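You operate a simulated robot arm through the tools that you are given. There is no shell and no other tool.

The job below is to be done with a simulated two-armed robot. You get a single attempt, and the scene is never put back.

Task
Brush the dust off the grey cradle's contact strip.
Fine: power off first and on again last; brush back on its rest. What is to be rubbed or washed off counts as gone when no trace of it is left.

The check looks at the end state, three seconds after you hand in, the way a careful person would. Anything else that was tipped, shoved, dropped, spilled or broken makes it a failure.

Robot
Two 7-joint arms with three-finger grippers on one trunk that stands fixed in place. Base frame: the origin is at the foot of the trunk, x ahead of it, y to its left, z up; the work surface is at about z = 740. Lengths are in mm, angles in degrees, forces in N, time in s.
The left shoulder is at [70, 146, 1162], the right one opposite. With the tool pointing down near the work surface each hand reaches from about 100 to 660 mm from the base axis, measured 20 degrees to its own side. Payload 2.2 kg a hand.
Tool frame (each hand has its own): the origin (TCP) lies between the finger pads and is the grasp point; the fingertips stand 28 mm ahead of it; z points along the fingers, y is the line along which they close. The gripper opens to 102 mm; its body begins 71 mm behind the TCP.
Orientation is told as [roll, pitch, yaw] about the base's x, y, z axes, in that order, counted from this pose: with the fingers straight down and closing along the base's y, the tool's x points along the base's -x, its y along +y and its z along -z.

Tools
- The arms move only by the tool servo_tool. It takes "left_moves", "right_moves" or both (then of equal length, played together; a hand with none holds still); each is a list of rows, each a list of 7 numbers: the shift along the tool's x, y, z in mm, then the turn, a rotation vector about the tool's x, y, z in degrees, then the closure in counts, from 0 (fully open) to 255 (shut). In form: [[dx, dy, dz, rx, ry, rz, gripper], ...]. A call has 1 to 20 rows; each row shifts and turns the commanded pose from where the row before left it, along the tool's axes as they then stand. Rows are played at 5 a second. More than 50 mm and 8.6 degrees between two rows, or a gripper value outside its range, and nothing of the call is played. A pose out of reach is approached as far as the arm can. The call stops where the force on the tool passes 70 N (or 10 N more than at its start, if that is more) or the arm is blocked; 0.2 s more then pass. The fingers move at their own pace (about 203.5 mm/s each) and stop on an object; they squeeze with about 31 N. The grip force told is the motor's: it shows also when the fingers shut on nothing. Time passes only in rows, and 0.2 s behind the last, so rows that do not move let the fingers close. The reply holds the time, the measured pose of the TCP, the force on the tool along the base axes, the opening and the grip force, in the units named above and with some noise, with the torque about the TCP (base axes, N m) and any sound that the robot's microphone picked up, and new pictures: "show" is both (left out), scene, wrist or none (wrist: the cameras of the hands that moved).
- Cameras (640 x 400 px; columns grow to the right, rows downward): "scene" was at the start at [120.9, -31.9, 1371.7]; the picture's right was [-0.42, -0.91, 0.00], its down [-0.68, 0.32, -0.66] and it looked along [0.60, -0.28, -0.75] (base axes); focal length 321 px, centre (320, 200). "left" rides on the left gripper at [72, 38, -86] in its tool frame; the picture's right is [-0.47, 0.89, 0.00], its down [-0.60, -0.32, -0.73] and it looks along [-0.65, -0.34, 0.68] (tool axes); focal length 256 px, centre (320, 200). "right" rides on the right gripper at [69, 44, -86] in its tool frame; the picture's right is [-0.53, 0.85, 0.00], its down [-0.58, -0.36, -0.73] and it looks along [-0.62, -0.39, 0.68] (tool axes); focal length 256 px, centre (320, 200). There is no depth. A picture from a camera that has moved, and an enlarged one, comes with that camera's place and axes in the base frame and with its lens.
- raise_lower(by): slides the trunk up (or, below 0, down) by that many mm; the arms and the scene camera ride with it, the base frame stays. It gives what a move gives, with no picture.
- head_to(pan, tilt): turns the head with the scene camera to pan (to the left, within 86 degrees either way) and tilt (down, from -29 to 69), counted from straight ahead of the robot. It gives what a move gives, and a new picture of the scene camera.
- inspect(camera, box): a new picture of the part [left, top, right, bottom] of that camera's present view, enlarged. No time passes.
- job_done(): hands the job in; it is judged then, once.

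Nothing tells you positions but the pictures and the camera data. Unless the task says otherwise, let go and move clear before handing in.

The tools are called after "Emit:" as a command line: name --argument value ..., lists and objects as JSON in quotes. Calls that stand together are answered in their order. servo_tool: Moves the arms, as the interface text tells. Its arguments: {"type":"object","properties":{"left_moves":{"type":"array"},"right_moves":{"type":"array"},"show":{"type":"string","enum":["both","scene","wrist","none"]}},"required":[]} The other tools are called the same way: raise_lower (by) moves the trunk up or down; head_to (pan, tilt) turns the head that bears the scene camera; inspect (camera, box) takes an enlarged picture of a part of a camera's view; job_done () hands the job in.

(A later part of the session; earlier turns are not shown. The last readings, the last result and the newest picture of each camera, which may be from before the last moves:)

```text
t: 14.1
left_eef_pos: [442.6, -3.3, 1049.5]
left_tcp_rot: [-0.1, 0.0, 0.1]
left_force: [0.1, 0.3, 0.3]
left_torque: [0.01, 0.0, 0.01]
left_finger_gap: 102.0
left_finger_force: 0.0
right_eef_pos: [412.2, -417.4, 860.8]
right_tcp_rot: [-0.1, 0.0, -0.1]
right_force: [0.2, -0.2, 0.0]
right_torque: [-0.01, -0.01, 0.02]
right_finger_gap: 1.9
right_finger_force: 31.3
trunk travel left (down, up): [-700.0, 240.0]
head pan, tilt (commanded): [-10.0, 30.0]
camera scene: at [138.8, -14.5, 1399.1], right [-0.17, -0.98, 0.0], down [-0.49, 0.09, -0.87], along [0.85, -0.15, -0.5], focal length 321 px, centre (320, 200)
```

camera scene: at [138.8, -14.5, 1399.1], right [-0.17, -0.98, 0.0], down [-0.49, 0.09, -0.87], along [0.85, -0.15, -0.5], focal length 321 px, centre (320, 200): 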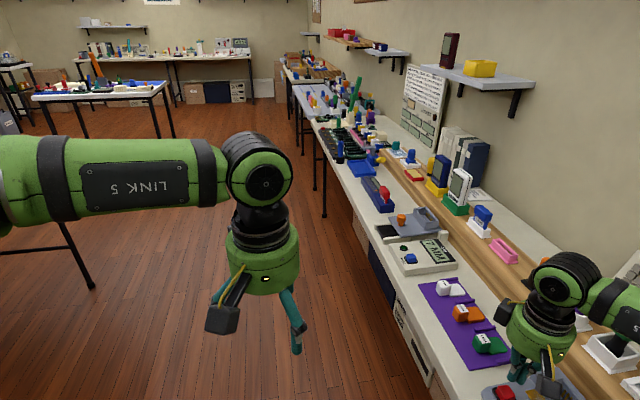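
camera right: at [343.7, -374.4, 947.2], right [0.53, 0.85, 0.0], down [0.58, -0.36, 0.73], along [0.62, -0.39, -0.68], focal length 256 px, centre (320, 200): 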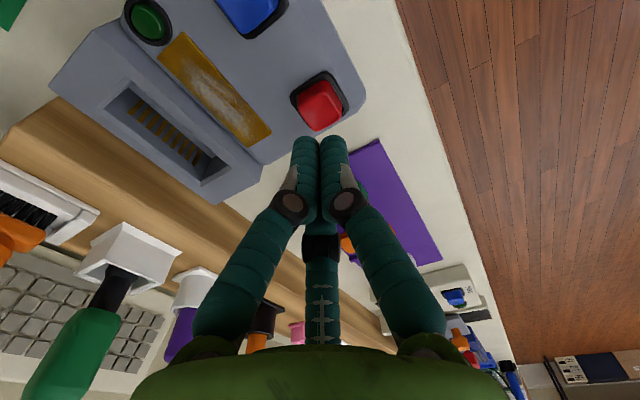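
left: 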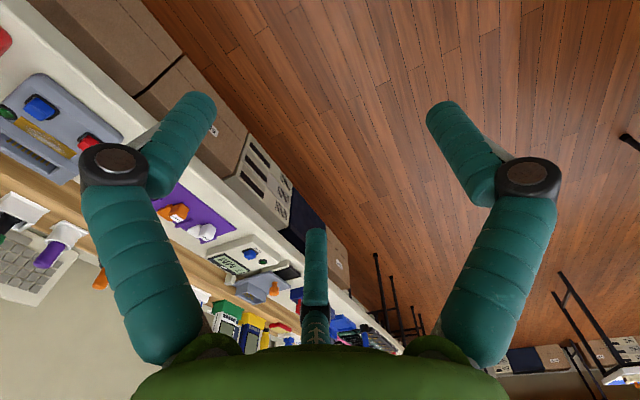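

There's a panel with written text on the wall above the ledge. I'll zoom in on it, since it may be the instructions.

Emit:
head_to --pan -35 --tilt 25

Emit:
inspect --camera "scene" --box '[240, 40, 350, 130]'

Emit:
inspect --camera "scene" --box '[180, 60, 360, 200]'

```text
t: 15.0
left_eef_pos: [445.0, -1.3, 1050.4]
left_tcp_rot: [0.0, 0.0, 0.1]
left_force: [-0.3, -0.2, -0.2]
left_torque: [-0.01, -0.02, 0.02]
left_finger_gap: 101.9
left_finger_force: 0.0
right_eef_pos: [411.4, -416.5, 861.2]
right_tcp_rot: [0.0, 0.0, 0.1]
right_force: [0.6, 0.7, 0.1]
right_torque: [0.01, 0.01, 0.01]
right_finger_gap: 2.1
right_finger_force: 30.7
trunk travel left (down, up): [-700.0, 240.0]
head pan, tilt (commanded): [-35.0, 25.0]
camera scene: at [125.4, -51.4, 1407.0], right [-0.57, -0.82, 0.0], down [-0.35, 0.24, -0.91], along [0.74, -0.52, -0.42], focal length 321 px, centre (320, 200)
```

scene: 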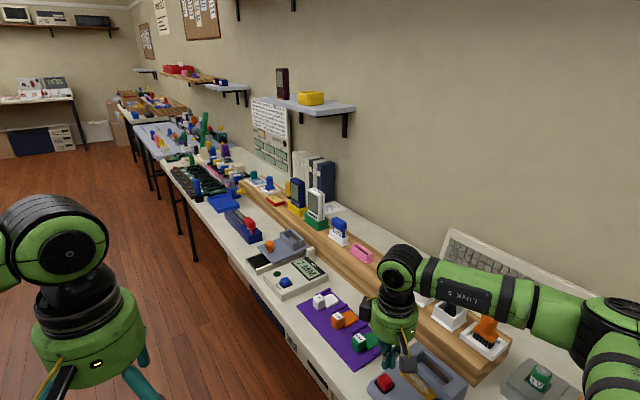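

```text
4.44 times, centred on (295, 85) of scene
camera zoom: at [125.4, -51.4, 1407.0], right [-0.57, -0.82, 0.0], down [-0.35, 0.24, -0.91], along [0.74, -0.52, -0.42], focal length 1428 px, centre (431, 711)
```

zoom: 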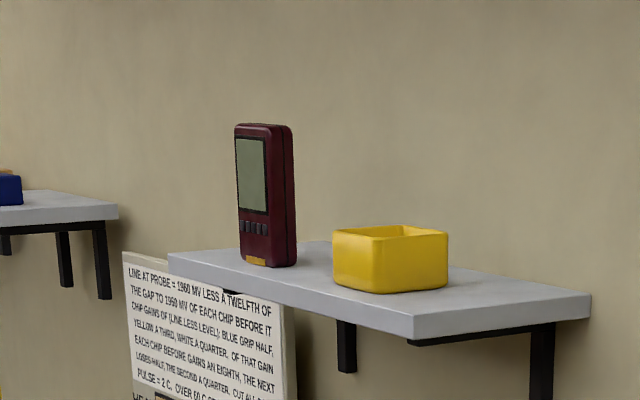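

```text
2.86 times, centred on (270, 130) of scene
camera zoom: at [125.4, -51.4, 1407.0], right [-0.57, -0.82, 0.0], down [-0.35, 0.24, -0.91], along [0.74, -0.52, -0.42], focal length 918 px, centre (463, 400)
```

zoom: 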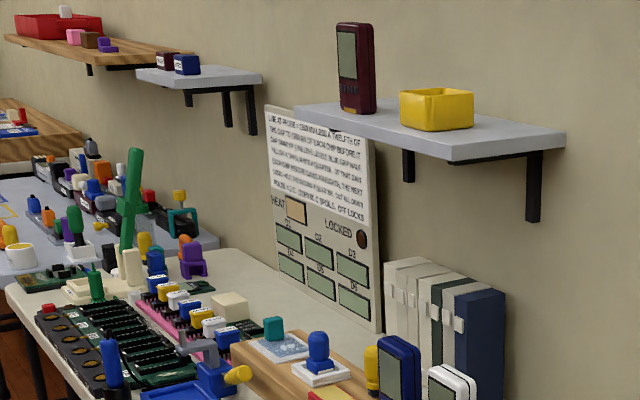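

The wall panel concerns other jobs and gives nothing about the cradle, so I go with red as power, which is now pressed off with a click. Next I'll raise the hand, open it to about 64 mm and move above the brush handle near (348, -667).

Emit:
head_to --pan -75 --tilt 48

Emit:
servo_tool --right_moves '[[0, 0, -40, 0, 0, 0, 255], [0, 0, -40, 0, 0, 0, 255], [0, 0, -40, 0, 0, 0, 95], [9, -35, 0, 0, 0, 0, 95], [9, -35, 0, 0, 0, 0, 95], [9, -35, 0, 0, 0, 0, 95], [9, -35, 0, 0, 0, 0, 95], [9, -35, 0, 0, 0, 0, 95], [0, 0, 0, 0, 0, 0, 95]]' --show "both"

```text
t: 16.1
left_eef_pos: [444.2, -2.0, 1049.4]
left_tcp_rot: [0.1, 0.0, 0.1]
left_force: [-0.2, -0.1, 0.3]
left_torque: [0.0, -0.04, -0.02]
left_finger_gap: 102.0
left_finger_force: 0.0
right_eef_pos: [411.0, -418.2, 861.1]
right_tcp_rot: [0.1, -0.1, 0.0]
right_force: [0.9, -0.6, -0.4]
right_torque: [-0.07, 0.0, -0.02]
right_finger_gap: 2.0
right_finger_force: 31.2
trunk travel left (down, up): [-700.0, 240.0]
head pan, tilt (commanded): [-75.0, 48.0]
camera scene: at [70.3, -74.8, 1372.3], right [-0.97, -0.26, 0.0], down [-0.19, 0.72, -0.67], along [0.17, -0.65, -0.74], focal length 321 px, centre (320, 200)
```

scene: 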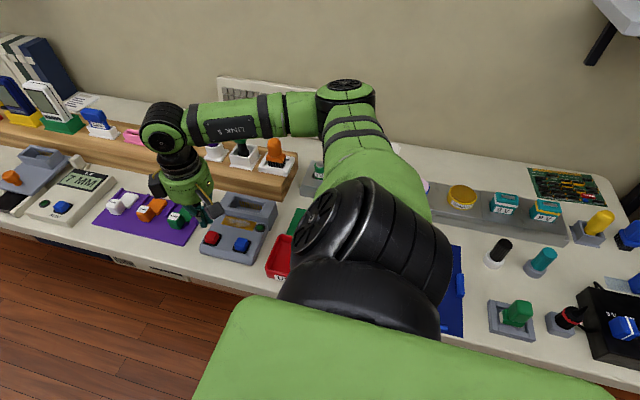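

```text
t: 18.1
left_eef_pos: [442.5, -2.3, 1049.5]
left_tcp_rot: [0.0, 0.1, 0.2]
left_force: [0.1, -0.6, 0.0]
left_torque: [0.02, -0.01, 0.02]
left_finger_gap: 101.8
left_finger_force: 0.0
right_eef_pos: [365.9, -508.8, 981.2]
right_tcp_rot: [-0.2, 0.0, -0.1]
right_force: [0.3, -0.3, -0.4]
right_torque: [0.0, -0.02, -0.02]
right_finger_gap: 64.4
right_finger_force: 0.1
right hand out of reach, approached as far as the arm can: row 6, 7, 8
trunk travel left (down, up): [-700.0, 240.0]
head pan, tilt (commanded): [-75.0, 48.0]
camera scene: at [70.0, -74.1, 1372.3], right [-0.97, -0.26, 0.0], down [-0.19, 0.72, -0.67], along [0.17, -0.65, -0.74], focal length 321 px, centre (320, 200)
camera right: at [298.3, -465.2, 1066.6], right [0.54, 0.84, 0.0], down [0.58, -0.36, 0.73], along [0.62, -0.39, -0.68], focal length 256 px, centre (320, 200)
```

scene: 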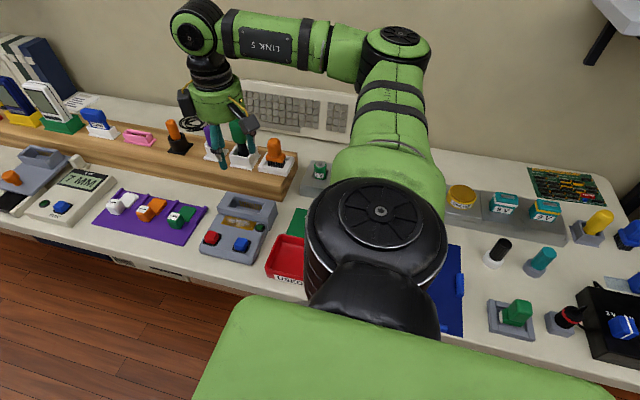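
right: 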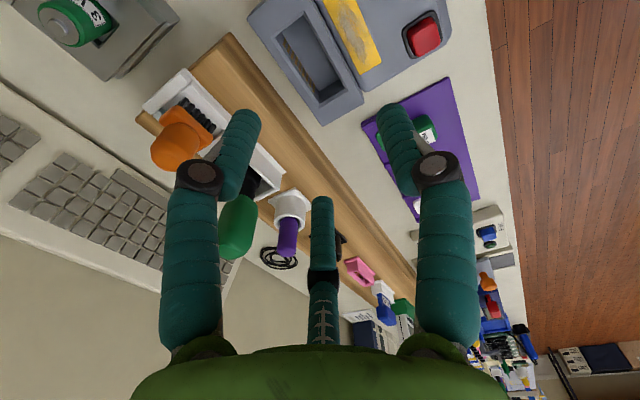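

The arm stopped short at y≈-509, likely at a joint limit with this hand heading. I'll turn the hand about its axis in small steps to see whether that frees the reach.

Emit:
servo_tool --right_moves '[[0, 0, 0, 0, 0, 8, 95], [0, 0, 0, 0, 0, 8, 95], [0, 0, 0, 0, 0, 8, 95], [0, 0, 0, 0, 0, 0, 95]]' --show "scene"

```text
t: 19.1
left_eef_pos: [443.5, -2.3, 1049.9]
left_tcp_rot: [-0.1, -0.1, 0.2]
left_force: [0.5, 0.6, 0.0]
left_torque: [0.03, -0.01, -0.01]
left_finger_gap: 101.7
left_finger_force: 0.0
right_eef_pos: [367.6, -508.6, 980.2]
right_tcp_rot: [0.0, -0.1, -24.0]
right_force: [0.6, 0.7, -0.7]
right_torque: [0.0, 0.01, -0.02]
right_finger_gap: 64.2
right_finger_force: 0.0
trunk travel left (down, up): [-700.0, 240.0]
head pan, tilt (commanded): [-75.0, 48.0]
camera scene: at [70.2, -74.7, 1372.3], right [-0.97, -0.26, 0.0], down [-0.19, 0.72, -0.67], along [0.17, -0.65, -0.74], focal length 321 px, centre (320, 200)
```

scene: 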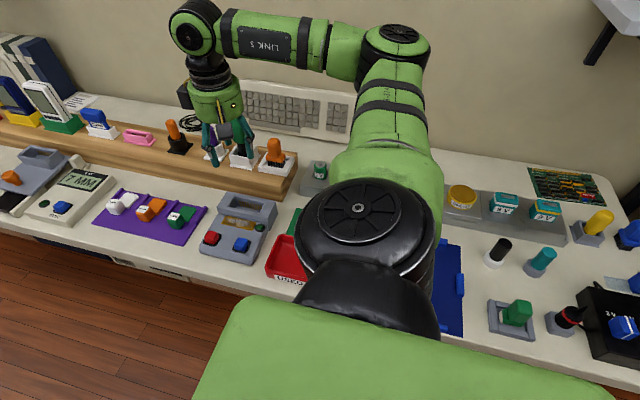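

Emit:
servo_tool --right_moves '[[-8.1, -18.3, 0, 0, 0, 0, 95], [-8.1, -18.3, 0, 0, 0, 0, 95], [0, 0, 0, 0, 0, 0, 95]]' --show "none"

```text
t: 19.9
left_eef_pos: [443.6, -2.4, 1049.5]
left_tcp_rot: [-0.1, 0.0, 0.1]
left_force: [-0.1, 0.5, -0.2]
left_torque: [-0.04, -0.01, 0.01]
left_finger_gap: 102.0
left_finger_force: 0.1
right_eef_pos: [367.2, -547.3, 981.7]
right_tcp_rot: [0.0, -0.1, -23.9]
right_force: [-0.5, 0.4, 0.0]
right_torque: [0.0, 0.03, 0.0]
right_finger_gap: 63.9
right_finger_force: 0.2
trunk travel left (down, up): [-700.0, 240.0]
head pan, tilt (commanded): [-75.0, 48.0]
```

Turning the hand freed the motion. I'll continue toward the brush, turning a bit more as I go.

Emit:
servo_tool --right_moves '[[0, 0, 0, 0, 0, 8, 95], [-2, -24, 0, 0, 0, 0, 95], [-2, -24, 0, 0, 0, 0, 95], [0, 0, 0, 0, 0, 0, 95]]' --show "both"

```text
t: 20.9
left_eef_pos: [444.0, -2.5, 1049.7]
left_tcp_rot: [0.0, 0.0, 0.1]
left_force: [-0.3, 0.9, 0.5]
left_torque: [-0.02, -0.03, -0.03]
left_finger_gap: 102.1
left_finger_force: 0.0
right_eef_pos: [345.6, -591.8, 981.1]
right_tcp_rot: [0.0, 0.0, -32.1]
right_force: [0.1, -0.2, 0.0]
right_torque: [-0.03, 0.0, 0.04]
right_finger_gap: 64.0
right_finger_force: 0.0
trunk travel left (down, up): [-700.0, 240.0]
head pan, tilt (commanded): [-75.0, 48.0]
camera scene: at [70.6, -74.4, 1372.2], right [-0.97, -0.26, 0.0], down [-0.19, 0.72, -0.67], along [0.17, -0.65, -0.74], focal length 321 px, centre (320, 200)
camera right: at [312.1, -518.7, 1066.1], right [0.9, 0.43, 0.0], down [0.3, -0.61, 0.73], along [0.32, -0.66, -0.68], focal length 256 px, centre (320, 200)
```

scene: 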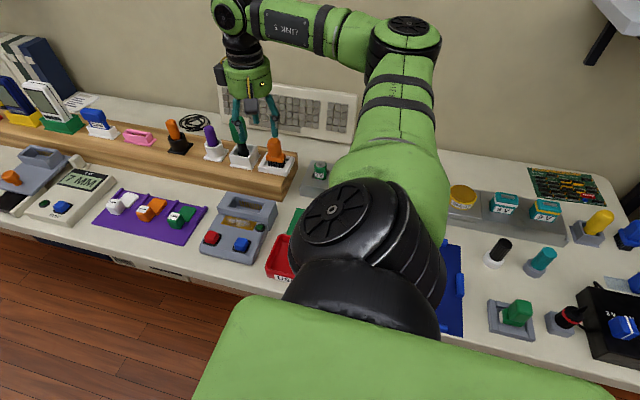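
right: 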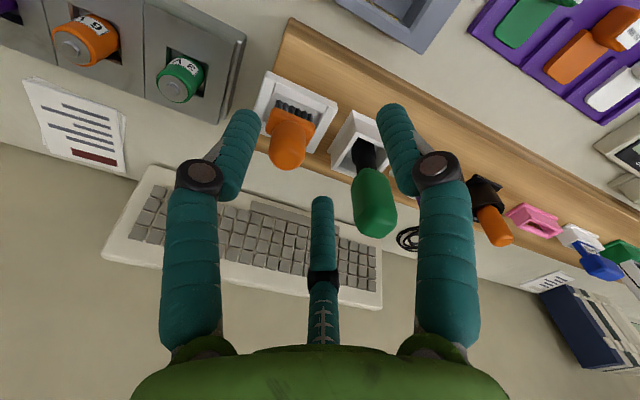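

Emit:
inspect --camera "right" --box '[230, 50, 410, 250]'

```text
2.00 times, centred on (320, 150) of right
camera zoom: at [312.1, -518.7, 1066.1], right [0.9, 0.43, 0.0], down [0.3, -0.61, 0.73], along [0.32, -0.66, -0.68], focal length 512 px, centre (320, 300)
```

zoom: 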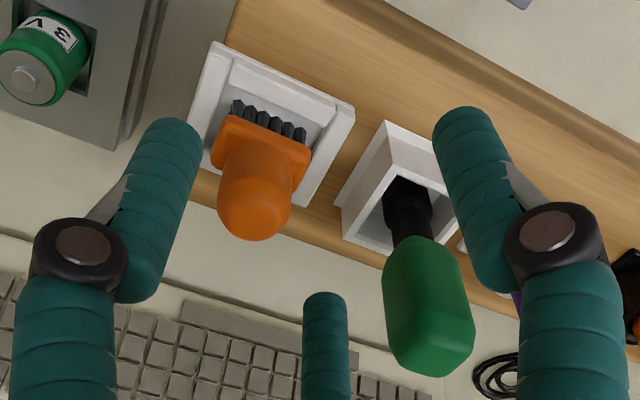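

The brush axis comes out at about (348, -665) with the top near z = 884. I'll move directly over it at this safe height.

Emit:
servo_tool --right_moves '[[-13.8, -20.1, 0, 0, 0, 0, 95], [-13.8, -20.1, 0, 0, 0, 0, 95], [-13.8, -20.1, 0, 0, 0, 0, 95], [0, 0, 0, 0, 0, 0, 95]]' --show "both"

```text
t: 21.9
left_eef_pos: [443.4, -2.6, 1050.1]
left_tcp_rot: [-0.1, 0.0, 0.1]
left_force: [-0.3, -1.0, 1.0]
left_torque: [0.01, 0.01, -0.03]
left_finger_gap: 102.1
left_finger_force: 0.1
right_eef_pos: [348.9, -650.9, 980.5]
right_tcp_rot: [0.0, 0.1, -31.8]
right_force: [-1.5, -0.1, 0.2]
right_torque: [0.02, -0.01, 0.02]
right_finger_gap: 63.9
right_finger_force: 0.1
right hand out of reach, approached as far as the arm can: row 3
trunk travel left (down, up): [-700.0, 240.0]
head pan, tilt (commanded): [-75.0, 48.0]
camera scene: at [70.1, -74.6, 1372.3], right [-0.97, -0.26, 0.0], down [-0.19, 0.72, -0.67], along [0.17, -0.65, -0.74], focal length 321 px, centre (320, 200)
camera right: at [314.6, -578.5, 1066.3], right [0.9, 0.43, 0.0], down [0.3, -0.61, 0.73], along [0.32, -0.66, -0.68], focal length 256 px, centre (320, 200)
```

scene: 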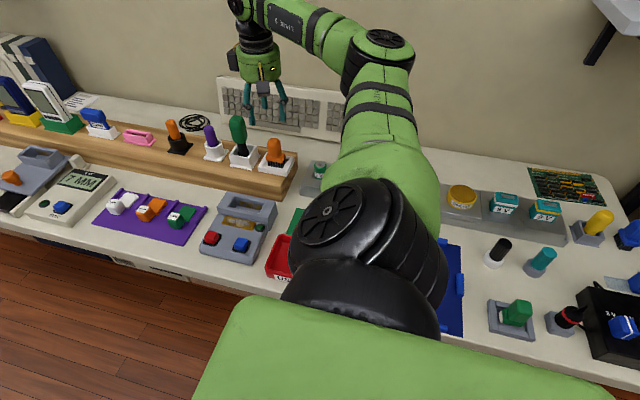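
right: 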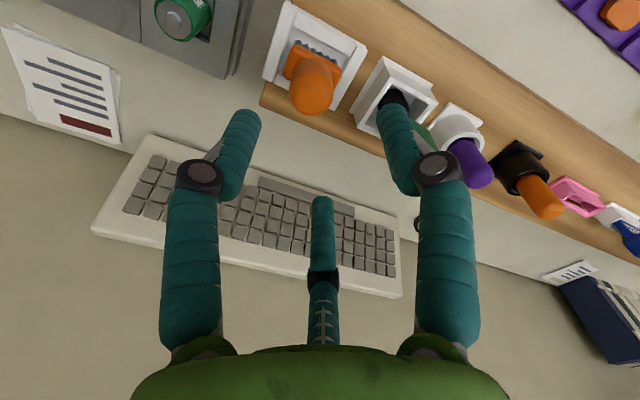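

I'm about 15 mm short at this height. Going lower should bring the wrist level with the shoulder and gain reach, so I'll descend 40 mm (still above the brush) and then finish the shift.

Emit:
servo_tool --right_moves '[[0, 0, 20, 0, 0, 0, 95], [0, 0, 20, 0, 0, 0, 95], [-7.5, -11.9, 0, 0, 0, 0, 95], [0, 0, 0, 0, 0, 0, 95]]' --show "both"

```text
t: 22.9
left_eef_pos: [442.8, -3.1, 1050.8]
left_tcp_rot: [0.0, 0.0, 0.1]
left_force: [0.3, 0.3, -0.3]
left_torque: [-0.02, 0.02, 0.0]
left_finger_gap: 102.1
left_finger_force: 0.0
right_eef_pos: [347.5, -656.0, 940.8]
right_tcp_rot: [-0.1, -0.2, -32.1]
right_force: [0.0, 0.2, 0.0]
right_torque: [-0.02, -0.01, -0.01]
right_finger_gap: 64.3
right_finger_force: 0.1
right hand out of reach, approached as far as the arm can: row 3
trunk travel left (down, up): [-700.0, 240.0]
head pan, tilt (commanded): [-75.0, 48.0]
camera scene: at [70.2, -74.8, 1372.2], right [-0.97, -0.26, 0.0], down [-0.19, 0.72, -0.67], along [0.17, -0.65, -0.74], focal length 321 px, centre (320, 200)
camera right: at [313.5, -583.1, 1026.3], right [0.9, 0.43, 0.0], down [0.29, -0.61, 0.73], along [0.32, -0.66, -0.68], focal length 256 px, centre (320, 200)
```

scene: 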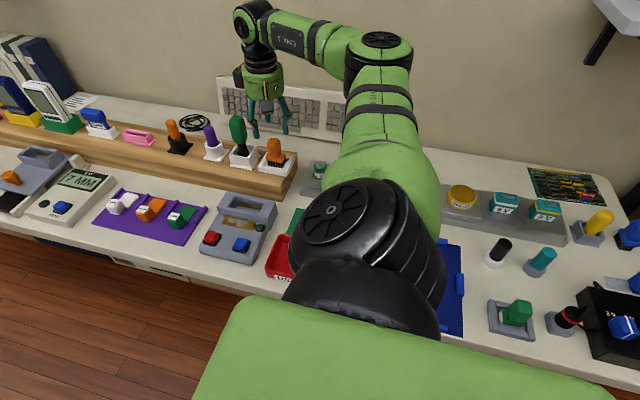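
right: 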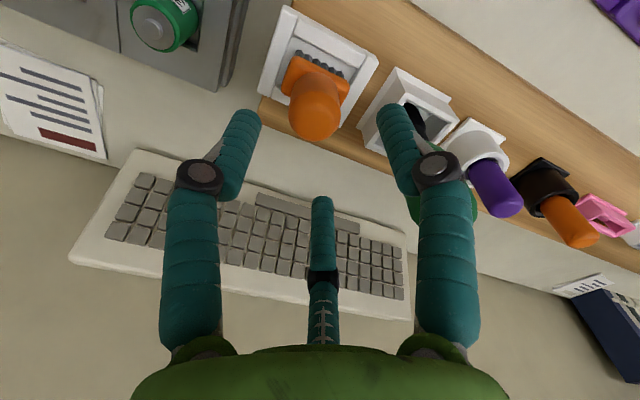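

Emit:
inspect --camera "scene" --box '[230, 90, 310, 190]'

Emit:
inspect --camera "right" --box '[250, 0, 390, 150]'

```text
4.00 times, centred on (270, 140) of scene
camera zoom: at [70.2, -74.8, 1372.2], right [-0.97, -0.26, 0.0], down [-0.19, 0.72, -0.67], along [0.17, -0.65, -0.74], focal length 1285 px, centre (520, 440)
```

zoom: 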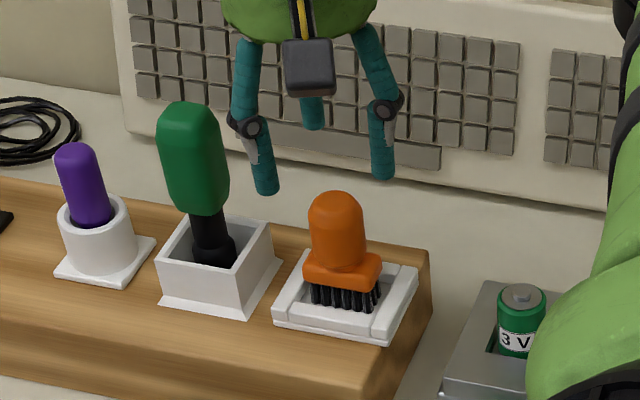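

```text
2.67 times, centred on (320, 75) of right
camera zoom: at [313.5, -583.1, 1026.3], right [0.9, 0.43, 0.0], down [0.29, -0.61, 0.73], along [0.32, -0.66, -0.68], focal length 683 px, centre (320, 533)
```

zoom: 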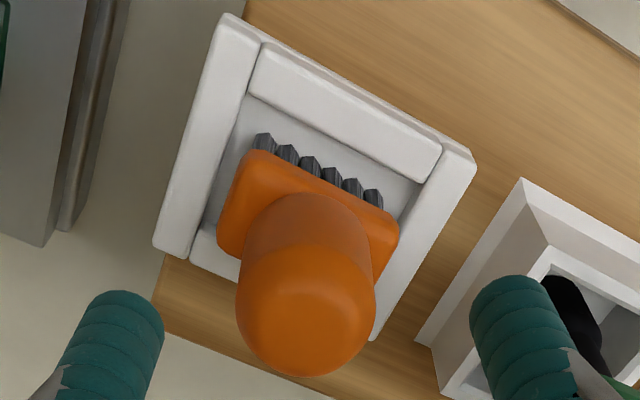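

The fix is now good: brush axis about (347.5, -661.5), rest centred at about (348, -662). I'll lower a bit more and finish the 5 mm shift.

Emit:
servo_tool --right_moves '[[0, 0, 15, 0, 0, 0, 95], [0, 0, 15, 0, 0, 0, 95], [-2.9, -4.7, 0, 0, 0, 0, 95], [0, 0, 0, 0, 0, 0, 95]]' --show "wrist"

```text
t: 23.9
left_eef_pos: [445.3, -1.8, 1050.5]
left_tcp_rot: [0.0, 0.0, 0.2]
left_force: [0.3, 0.4, 0.6]
left_torque: [0.05, -0.01, 0.02]
left_finger_gap: 102.1
left_finger_force: 0.0
right_eef_pos: [348.4, -654.7, 910.0]
right_tcp_rot: [-0.1, -0.1, -32.1]
right_force: [-0.3, -0.6, 0.2]
right_torque: [-0.02, -0.03, 0.0]
right_finger_gap: 64.0
right_finger_force: 0.0
right hand out of reach, approached as far as the arm can: row 3
trunk travel left (down, up): [-700.0, 240.0]
head pan, tilt (commanded): [-75.0, 48.0]
camera right: at [314.5, -582.1, 995.7], right [0.9, 0.43, 0.0], down [0.29, -0.61, 0.73], along [0.32, -0.66, -0.68], focal length 256 px, centre (320, 200)
```

right: 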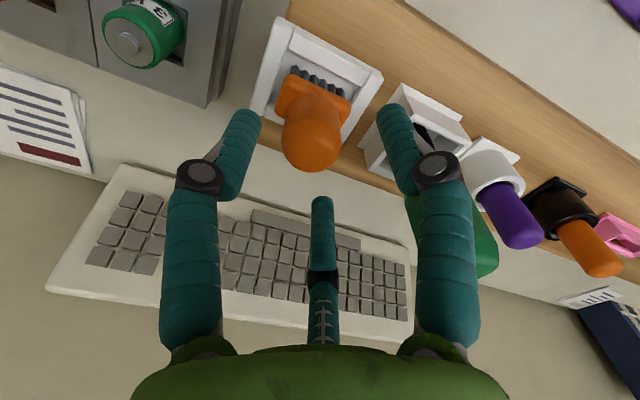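

Still about 7 mm short, and the elbow is visibly bent, so it's likely the heading limit again. I'll turn a little further and try the shift once more.

Emit:
servo_tool --right_moves '[[0, 0, 0, 0, 0, 8, 95], [-4, -5, 0, 0, 0, 0, 95], [0, 0, 0, 0, 0, 0, 95]]' --show "scene"

```text
t: 24.6
left_eef_pos: [443.1, -2.7, 1049.6]
left_tcp_rot: [0.0, 0.0, 0.1]
left_force: [-0.4, -0.6, 0.4]
left_torque: [-0.01, 0.01, 0.0]
left_finger_gap: 102.0
left_finger_force: 0.0
right_eef_pos: [349.0, -661.0, 909.2]
right_tcp_rot: [0.0, -0.1, -40.1]
right_force: [-1.0, -0.8, -0.8]
right_torque: [0.01, 0.01, -0.01]
right_finger_gap: 63.7
right_finger_force: 0.0
trunk travel left (down, up): [-700.0, 240.0]
head pan, tilt (commanded): [-75.0, 48.0]
camera scene: at [70.1, -74.7, 1372.3], right [-0.97, -0.26, 0.0], down [-0.19, 0.72, -0.67], along [0.17, -0.65, -0.74], focal length 321 px, centre (320, 200)
```

scene: 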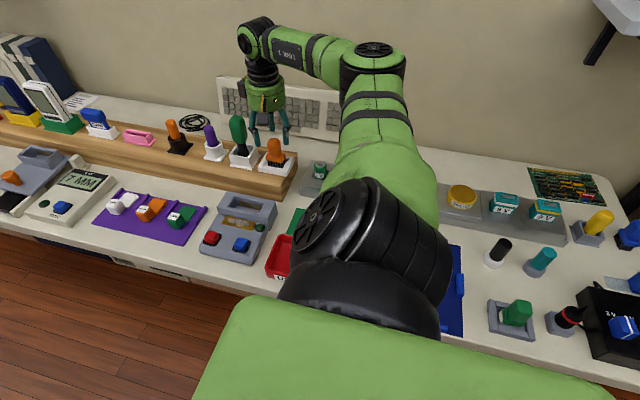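

The hand is now over the brush at (349, -661). I'll descend part way and check alignment.

Emit:
servo_tool --right_moves '[[0.8, -1, 12, 0, 0, 0, 95], [0, 0, 12, 0, 0, 0, 95], [0, 0, 0, 0, 0, 0, 95]]' --show "both"

Emit:
inspect --camera "scene" --box '[230, 90, 310, 190]'

Emit:
inspect --camera "right" --box '[220, 50, 420, 250]'

```text
t: 25.4
left_eef_pos: [443.2, -2.6, 1050.8]
left_tcp_rot: [0.0, 0.0, 0.1]
left_force: [0.2, 0.6, -0.5]
left_torque: [0.01, -0.03, 0.03]
left_finger_gap: 102.1
left_finger_force: 0.1
right_eef_pos: [347.5, -663.9, 885.8]
right_tcp_rot: [0.1, -0.1, -40.0]
right_force: [1.0, -0.3, 0.1]
right_torque: [-0.03, 0.01, -0.02]
right_finger_gap: 63.7
right_finger_force: 0.2
trunk travel left (down, up): [-700.0, 240.0]
head pan, tilt (commanded): [-75.0, 48.0]
camera scene: at [70.1, -74.6, 1372.3], right [-0.97, -0.26, 0.0], down [-0.19, 0.72, -0.67], along [0.17, -0.65, -0.74], focal length 321 px, centre (320, 200)
camera right: at [323.9, -585.8, 972.6], right [0.95, 0.3, 0.0], down [0.21, -0.65, 0.73], along [0.22, -0.7, -0.68], focal length 256 px, centre (320, 200)
```

scene: 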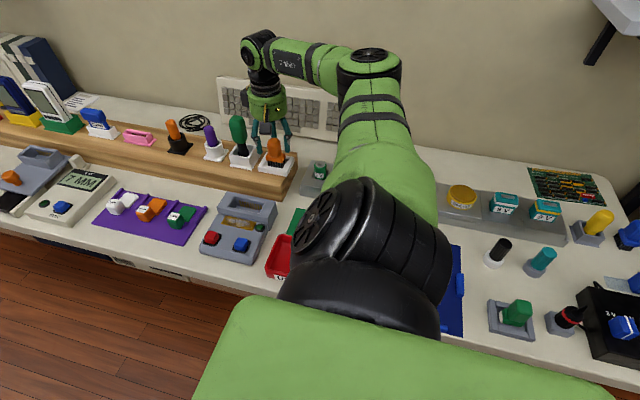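
right: 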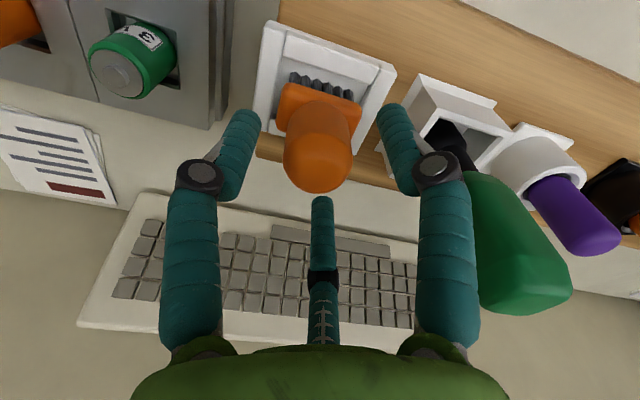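

```text
4.00 times, centred on (270, 140) of scene
camera zoom: at [70.1, -74.6, 1372.3], right [-0.97, -0.26, 0.0], down [-0.19, 0.72, -0.67], along [0.17, -0.65, -0.74], focal length 1285 px, centre (520, 440)
```

zoom: 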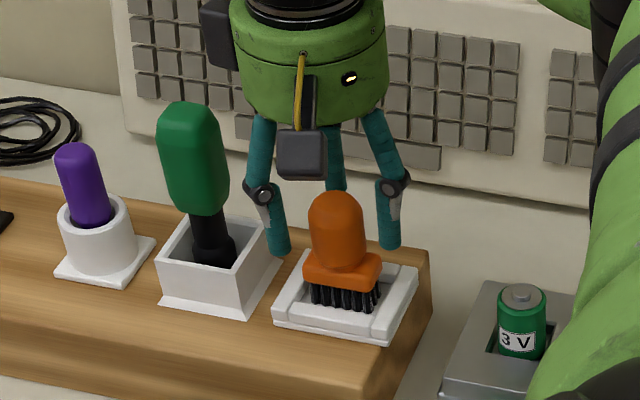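

```text
2.00 times, centred on (320, 150) of right
camera zoom: at [323.9, -585.8, 972.6], right [0.95, 0.3, 0.0], down [0.21, -0.65, 0.73], along [0.22, -0.7, -0.68], focal length 512 px, centre (320, 300)
```

zoom: 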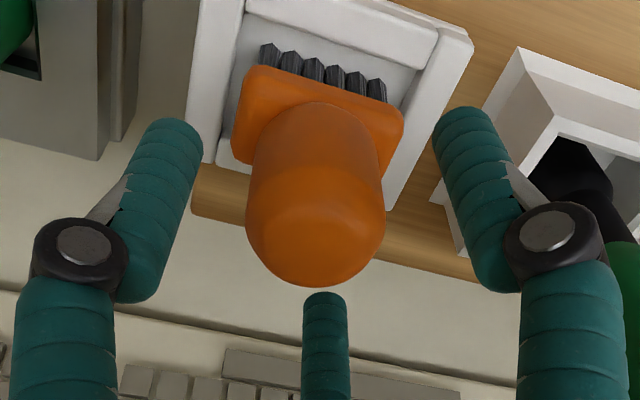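

Alignment is good: the handle axis is within 2 mm of the hand's centre. I'll descend 13 mm more and close gently on the handle.

Emit:
servo_tool --right_moves '[[0, 0, 7, 0, 0, 0, 95], [0.5, 0.8, 6, 0, 0, 0, 95], [0, 0, 0, 0, 0, 0, 95], [0, 0, 0, 0, 0, 0, 140], [0, 0, 0, 0, 0, 0, 170], [0, 0, 0, 0, 0, 0, 255], [0, 0, 0, 0, 0, 0, 255]]' --show "both"

Emit:
inspect --camera "scene" --box '[230, 90, 310, 190]'

```text
t: 27.1
left_eef_pos: [443.7, -3.4, 1050.1]
left_tcp_rot: [0.0, 0.1, 0.1]
left_force: [-1.0, 0.0, 0.2]
left_torque: [-0.02, -0.01, 0.02]
left_finger_gap: 101.9
left_finger_force: 0.1
right_eef_pos: [347.1, -662.7, 873.2]
right_tcp_rot: [0.0, 0.0, -40.0]
right_force: [-0.5, -0.2, -0.4]
right_torque: [0.0, 0.05, -0.02]
right_finger_gap: 31.8
right_finger_force: 30.7
trunk travel left (down, up): [-700.0, 240.0]
head pan, tilt (commanded): [-75.0, 48.0]
camera scene: at [70.3, -74.9, 1372.2], right [-0.97, -0.26, 0.0], down [-0.19, 0.72, -0.67], along [0.17, -0.65, -0.74], focal length 321 px, centre (320, 200)
camera right: at [324.2, -585.1, 959.7], right [0.95, 0.3, 0.0], down [0.21, -0.65, 0.73], along [0.22, -0.7, -0.68], focal length 256 px, centre (320, 200)
```

scene: 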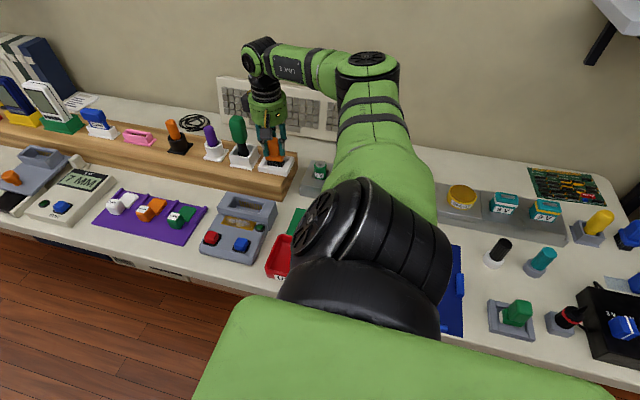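
right: 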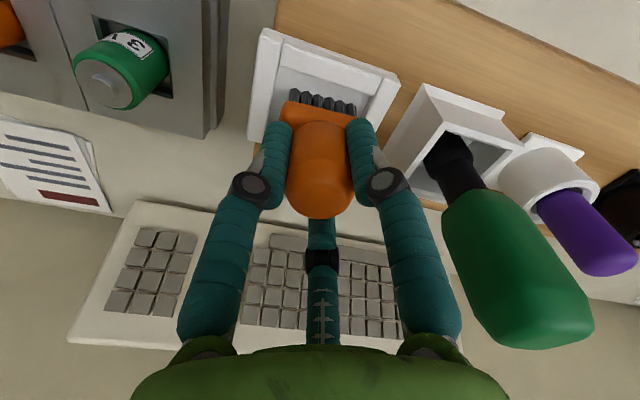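

```text
4.00 times, centred on (270, 140) of scene
camera zoom: at [70.3, -74.9, 1372.2], right [-0.97, -0.26, 0.0], down [-0.19, 0.72, -0.67], along [0.17, -0.65, -0.74], focal length 1285 px, centre (520, 440)
```

zoom: 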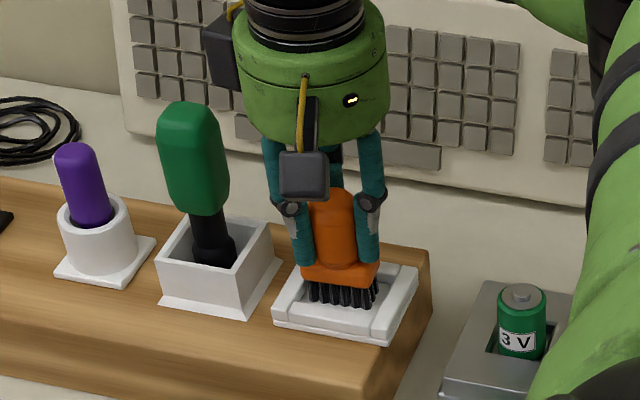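

The brush is gripped (gap 32 mm). The grasp pose is (347, -663, 873) at yaw -40, which I'll need for the return. Now I'll lift straight up.

Emit:
servo_tool --right_moves '[[0, 0, -10, 0, 0, 0, 255], [0, 0, -15, 0, 0, 0, 255], [0, 0, -20, 0, 0, 0, 255], [0, 0, -15, 0, 0, 0, 255], [0, 0, 0, 0, 0, 0, 255]]' --show "both"

Emit:
inspect --camera "scene" --box '[230, 80, 310, 180]'

```text
t: 28.2
left_eef_pos: [443.4, -2.1, 1050.1]
left_tcp_rot: [0.1, 0.0, 0.2]
left_force: [0.0, -0.1, 0.0]
left_torque: [-0.04, 0.05, 0.01]
left_finger_gap: 101.9
left_finger_force: 0.1
right_eef_pos: [348.5, -662.0, 932.7]
right_tcp_rot: [0.1, 0.1, -40.0]
right_force: [-0.6, 0.0, -0.7]
right_torque: [0.01, -0.04, -0.02]
right_finger_gap: 31.7
right_finger_force: 31.8
trunk travel left (down, up): [-700.0, 240.0]
head pan, tilt (commanded): [-75.0, 48.0]
camera scene: at [70.4, -75.2, 1372.2], right [-0.97, -0.26, 0.0], down [-0.19, 0.72, -0.67], along [0.17, -0.65, -0.74], focal length 321 px, centre (320, 200)
camera right: at [324.1, -584.5, 1019.0], right [0.95, 0.3, 0.0], down [0.21, -0.65, 0.73], along [0.22, -0.7, -0.68], focal length 256 px, centre (320, 200)
```

scene: 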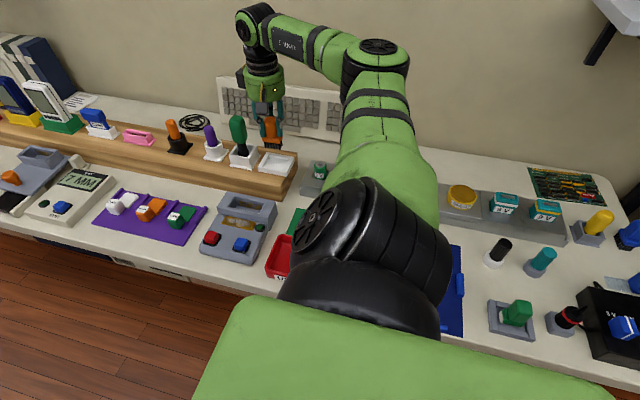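
right: 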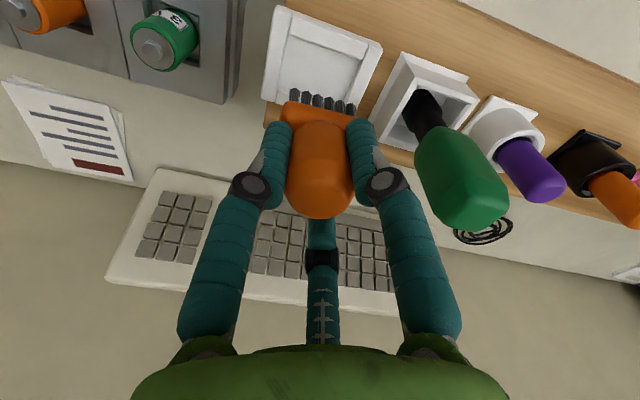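

```text
4.00 times, centred on (270, 130) of scene
camera zoom: at [70.4, -75.2, 1372.2], right [-0.97, -0.26, 0.0], down [-0.19, 0.72, -0.67], along [0.17, -0.65, -0.74], focal length 1285 px, centre (520, 480)
```

zoom: 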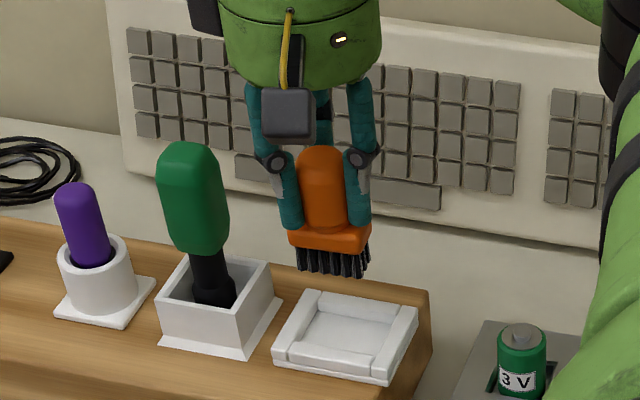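

The brush is up and the rest is empty. I'll carry it at this height toward the robot until it's over the contact strip at about (376, -476).

Emit:
servo_tool --right_moves '[[23.8, 28.3, 0, 0, 0, 0, 255], [23.8, 28.3, 0, 0, 0, 0, 255], [23.8, 28.3, 0, 0, 0, 0, 255], [8.9, 25.2, 0, 0, 0, 0, 255], [8.9, 25.2, 0, 0, 0, 0, 255], [8.9, 25.2, 0, 0, 0, 0, 255], [0, 0, 0, 0, 0, 0, 255]]' --show "both"

```text
t: 29.9
left_eef_pos: [444.5, -3.1, 1050.4]
left_tcp_rot: [0.1, 0.1, 0.1]
left_force: [-0.1, 0.5, 0.0]
left_torque: [-0.02, 0.04, -0.01]
left_finger_gap: 101.9
left_finger_force: 0.0
right_eef_pos: [376.0, -475.2, 932.5]
right_tcp_rot: [0.0, 0.0, -40.0]
right_force: [-0.1, -1.1, -0.9]
right_torque: [0.02, 0.02, -0.02]
right_finger_gap: 31.8
right_finger_force: 31.2
trunk travel left (down, up): [-700.0, 240.0]
head pan, tilt (commanded): [-75.0, 48.0]
camera scene: at [70.1, -75.2, 1372.2], right [-0.97, -0.26, 0.0], down [-0.19, 0.72, -0.67], along [0.17, -0.65, -0.74], focal length 321 px, centre (320, 200)
camera right: at [351.7, -398.8, 1018.8], right [0.95, 0.3, 0.0], down [0.21, -0.65, 0.73], along [0.22, -0.7, -0.68], focal length 256 px, centre (320, 200)
```

scene: 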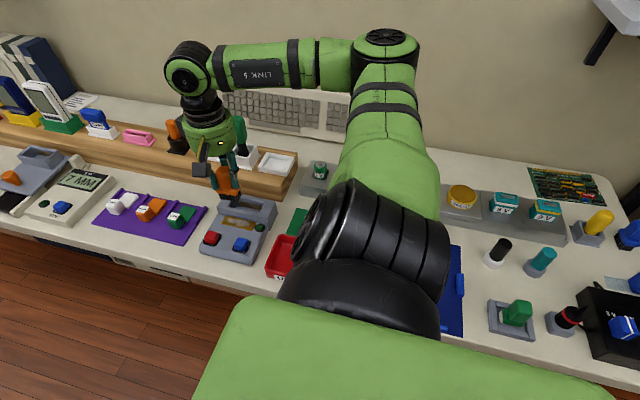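
right: 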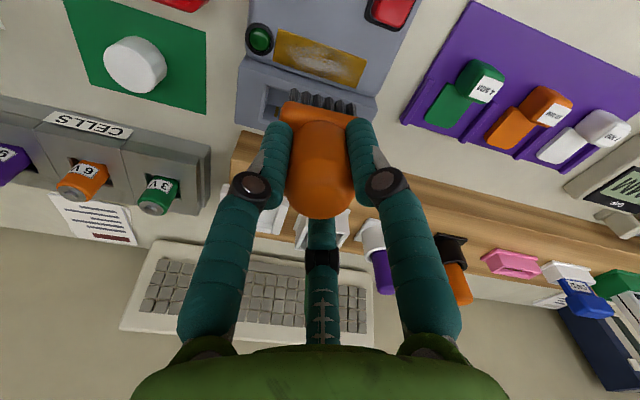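

Emit:
inspect --camera "right" --box '[230, 0, 430, 130]'

Emit:
inspect --camera "scene" --box '[170, 140, 300, 270]'

```text
3.08 times, centred on (330, 65) of right
camera zoom: at [351.7, -398.8, 1018.8], right [0.95, 0.3, 0.0], down [0.21, -0.65, 0.73], along [0.22, -0.7, -0.68], focal length 788 px, centre (289, 615)
```

zoom: 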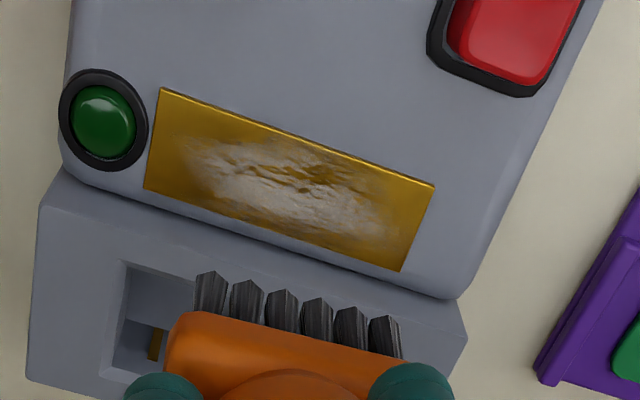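

```text
3.08 times, centred on (235, 205) of scene
camera zoom: at [70.1, -75.2, 1372.2], right [-0.97, -0.26, 0.0], down [-0.19, 0.72, -0.67], along [0.17, -0.65, -0.74], focal length 989 px, centre (582, 185)
```

zoom: 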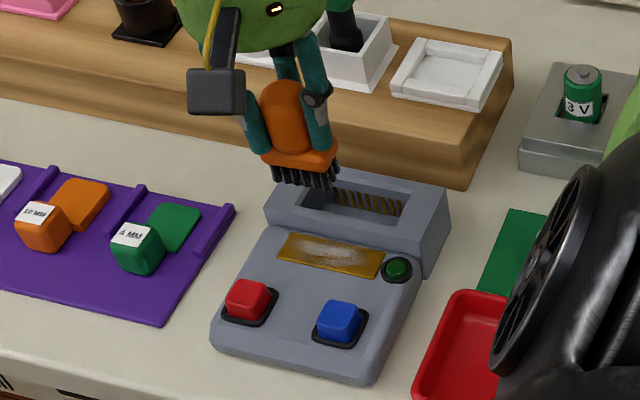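

The strip is confirmed at x 337–417, y -464 to -490, and the bristles hang about 65 mm below the hand's centre. I'll lower over the strip's middle, stopping just short of contact.

Emit:
servo_tool --right_moves '[[0, 0, 30, 0, 0, 0, 255], [0, 0, 30, 0, 0, 0, 255], [-0.4, -1.8, 20, 0, 0, 0, 255], [0, 0, 5, 0, 0, 0, 255], [0, 0, 0, 0, 0, 0, 255]]' --show "both"

Emit:
inspect --camera "scene" --box '[180, 160, 290, 270]'

Emit:
inspect --camera "right" --box '[230, 0, 430, 130]'

```text
t: 31.1
left_eef_pos: [443.7, -2.3, 1050.8]
left_tcp_rot: [-0.1, 0.0, 0.2]
left_force: [0.3, -0.1, 0.1]
left_torque: [0.02, 0.02, 0.01]
left_finger_gap: 102.1
left_finger_force: 0.0
right_eef_pos: [373.7, -478.5, 846.4]
right_tcp_rot: [0.0, 0.0, -40.0]
right_force: [-0.6, 0.8, -1.2]
right_torque: [0.0, 0.01, 0.0]
right_finger_gap: 31.4
right_finger_force: 31.1
trunk travel left (down, up): [-700.0, 240.0]
head pan, tilt (commanded): [-75.0, 48.0]
camera scene: at [70.2, -74.9, 1372.2], right [-0.97, -0.26, 0.0], down [-0.19, 0.72, -0.67], along [0.17, -0.65, -0.74], focal length 321 px, centre (320, 200)
camera right: at [350.6, -400.7, 933.2], right [0.95, 0.3, 0.0], down [0.21, -0.65, 0.73], along [0.22, -0.7, -0.68], focal length 256 px, centre (320, 200)
```

scene: 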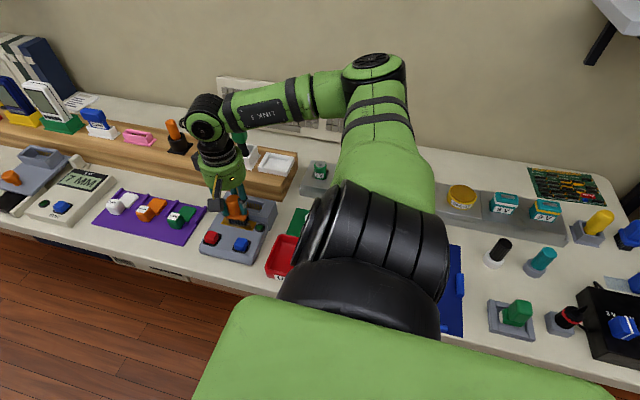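
right: 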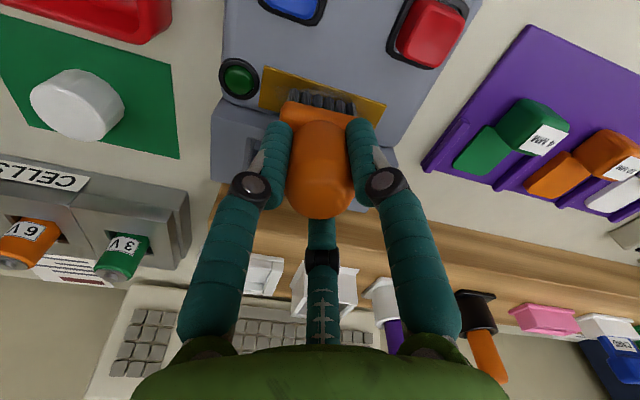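

```text
3.64 times, centred on (235, 215) of scene
camera zoom: at [70.2, -74.9, 1372.2], right [-0.97, -0.26, 0.0], down [-0.19, 0.72, -0.67], along [0.17, -0.65, -0.74], focal length 1168 px, centre (629, 146)
```

zoom: 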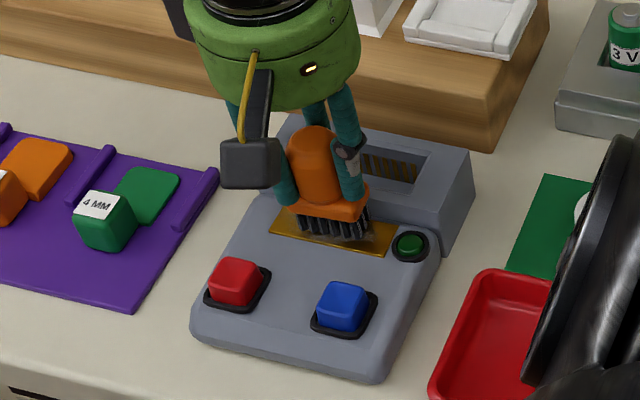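

```text
3.08 times, centred on (330, 65) of right
camera zoom: at [350.6, -400.7, 933.2], right [0.95, 0.3, 0.0], down [0.21, -0.65, 0.73], along [0.22, -0.7, -0.68], focal length 788 px, centre (289, 615)
```

zoom: 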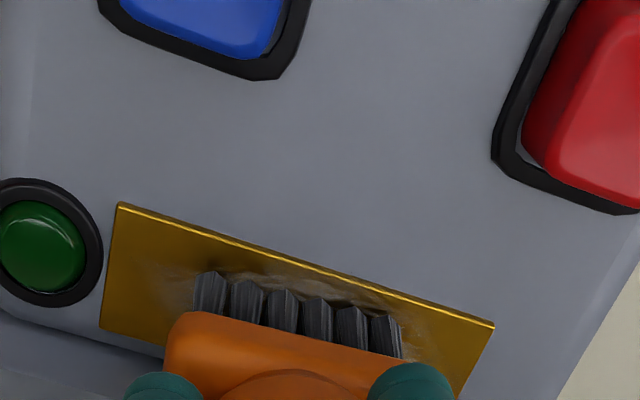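

The brush hovers just above the strip. I'll lower slowly and watch for contact force.

Emit:
servo_tool --right_moves '[[-1, 1, 2, 0, 0, 0, 255], [0, 0, 2, 0, 0, 0, 255], [0, 0, 1, 0, 0, 0, 255], [0, 0, 1, 0, 0, 0, 255]]' --show "wrist"

Emit:
inspect --camera "right" --box '[230, 0, 430, 130]'

```text
t: 32.0
left_eef_pos: [443.0, -1.5, 1050.7]
left_tcp_rot: [-0.1, -0.1, 0.1]
left_force: [-0.2, 0.6, 0.2]
left_torque: [0.0, 0.01, 0.01]
left_finger_gap: 102.2
left_finger_force: 0.0
right_eef_pos: [375.0, -477.5, 843.8]
right_tcp_rot: [-0.1, -0.3, -40.1]
right_force: [-2.3, -2.5, 11.3]
right_torque: [-0.07, 0.33, 0.06]
right_finger_gap: 31.6
right_finger_force: 30.8
trunk travel left (down, up): [-700.0, 240.0]
head pan, tilt (commanded): [-75.0, 48.0]
camera right: at [351.5, -399.8, 929.4], right [0.95, 0.3, 0.0], down [0.2, -0.65, 0.73], along [0.22, -0.7, -0.68], focal length 256 px, centre (320, 200)
```

right: 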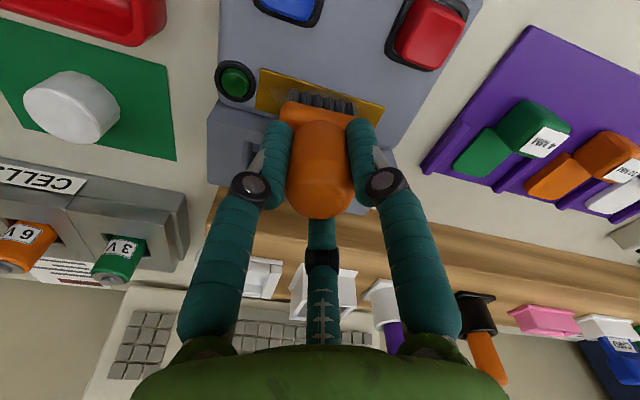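

```text
3.08 times, centred on (330, 65) of right
camera zoom: at [351.5, -399.8, 929.4], right [0.95, 0.3, 0.0], down [0.2, -0.65, 0.73], along [0.22, -0.7, -0.68], focal length 788 px, centre (289, 615)
```

zoom: 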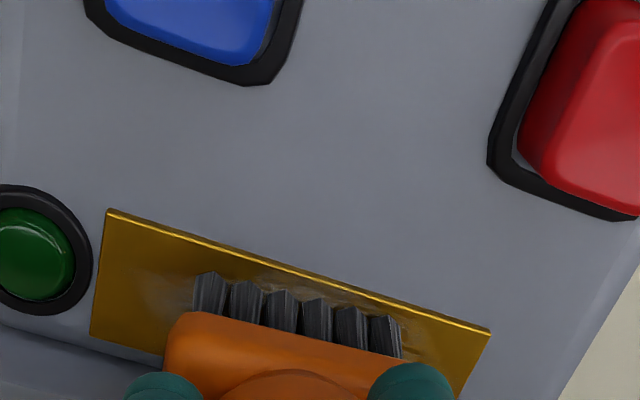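

Contact is made at about 11 N. I'll ease off a little to keep the drag light, then sweep toward the far end of the strip.

Emit:
servo_tool --right_moves '[[0, 0, -1.8, 0, 0, 0, 255], [-3.8, 3.2, 0, 0, 0, 0, 255], [-3.8, 3.2, 0, 0, 0, 0, 255], [-3.8, 3.2, 0, 0, 0, 0, 255], [-3.8, 3.2, 0, 0, 0, 0, 255]]' --show "both"

Emit:
inspect --camera "scene" --box '[180, 160, 290, 270]'

Emit:
inspect --camera "right" --box '[230, 0, 430, 130]'

```text
t: 33.2
left_eef_pos: [444.3, -2.4, 1050.4]
left_tcp_rot: [0.0, 0.2, 0.1]
left_force: [-0.7, 0.0, -1.1]
left_torque: [0.0, 0.01, 0.0]
left_finger_gap: 101.6
left_finger_force: 0.1
right_eef_pos: [395.6, -478.1, 844.3]
right_tcp_rot: [0.0, 0.0, -39.9]
right_force: [-1.0, 1.1, 0.4]
right_torque: [0.0, 0.0, 0.02]
right_finger_gap: 31.8
right_finger_force: 31.4
trunk travel left (down, up): [-700.0, 240.0]
head pan, tilt (commanded): [-75.0, 48.0]
camera scene: at [70.1, -74.5, 1372.2], right [-0.97, -0.26, 0.0], down [-0.19, 0.72, -0.67], along [0.17, -0.65, -0.74], focal length 321 px, centre (320, 200)
camera right: at [372.5, -399.6, 929.8], right [0.95, 0.31, 0.0], down [0.21, -0.65, 0.73], along [0.22, -0.7, -0.68], focal length 256 px, centre (320, 200)
```

scene: 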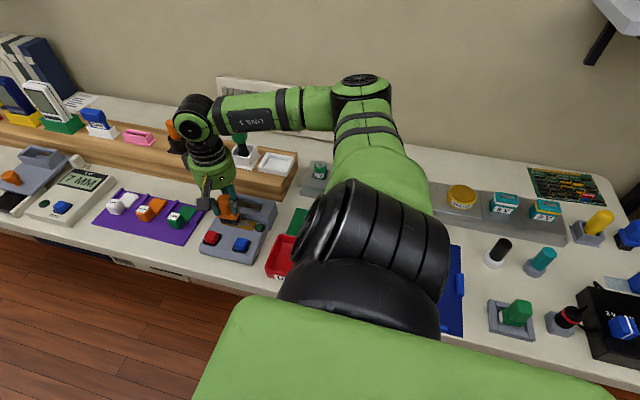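
right: 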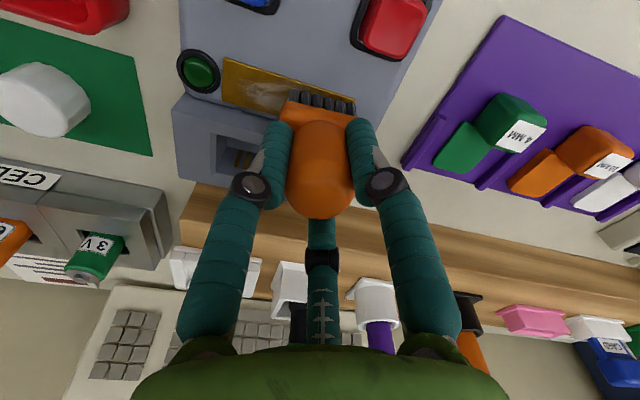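

```text
3.64 times, centred on (235, 215) of scene
camera zoom: at [70.1, -74.5, 1372.2], right [-0.97, -0.26, 0.0], down [-0.19, 0.72, -0.67], along [0.17, -0.65, -0.74], focal length 1168 px, centre (629, 146)
```

zoom: 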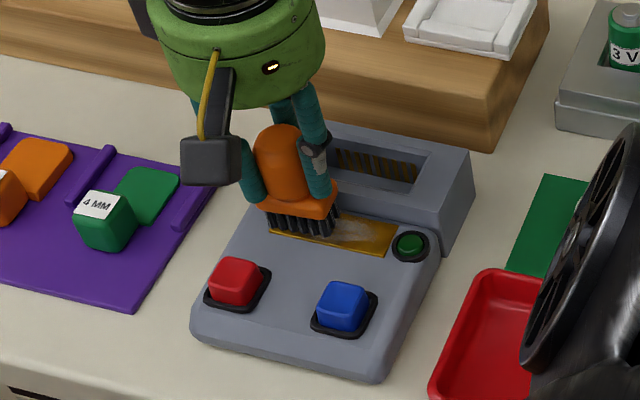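

```text
3.08 times, centred on (330, 65) of right
camera zoom: at [372.5, -399.6, 929.8], right [0.95, 0.31, 0.0], down [0.21, -0.65, 0.73], along [0.22, -0.7, -0.68], focal length 788 px, centre (289, 615)
```

zoom: 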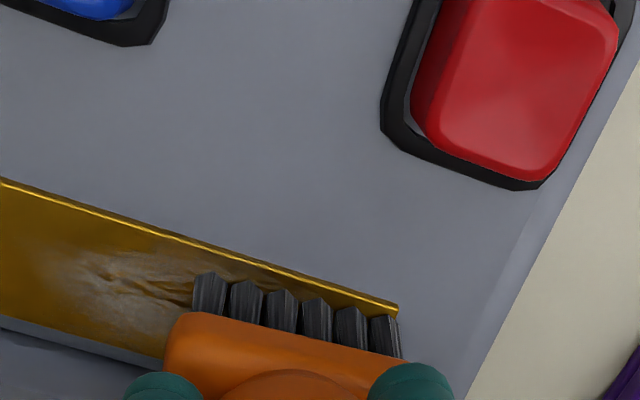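

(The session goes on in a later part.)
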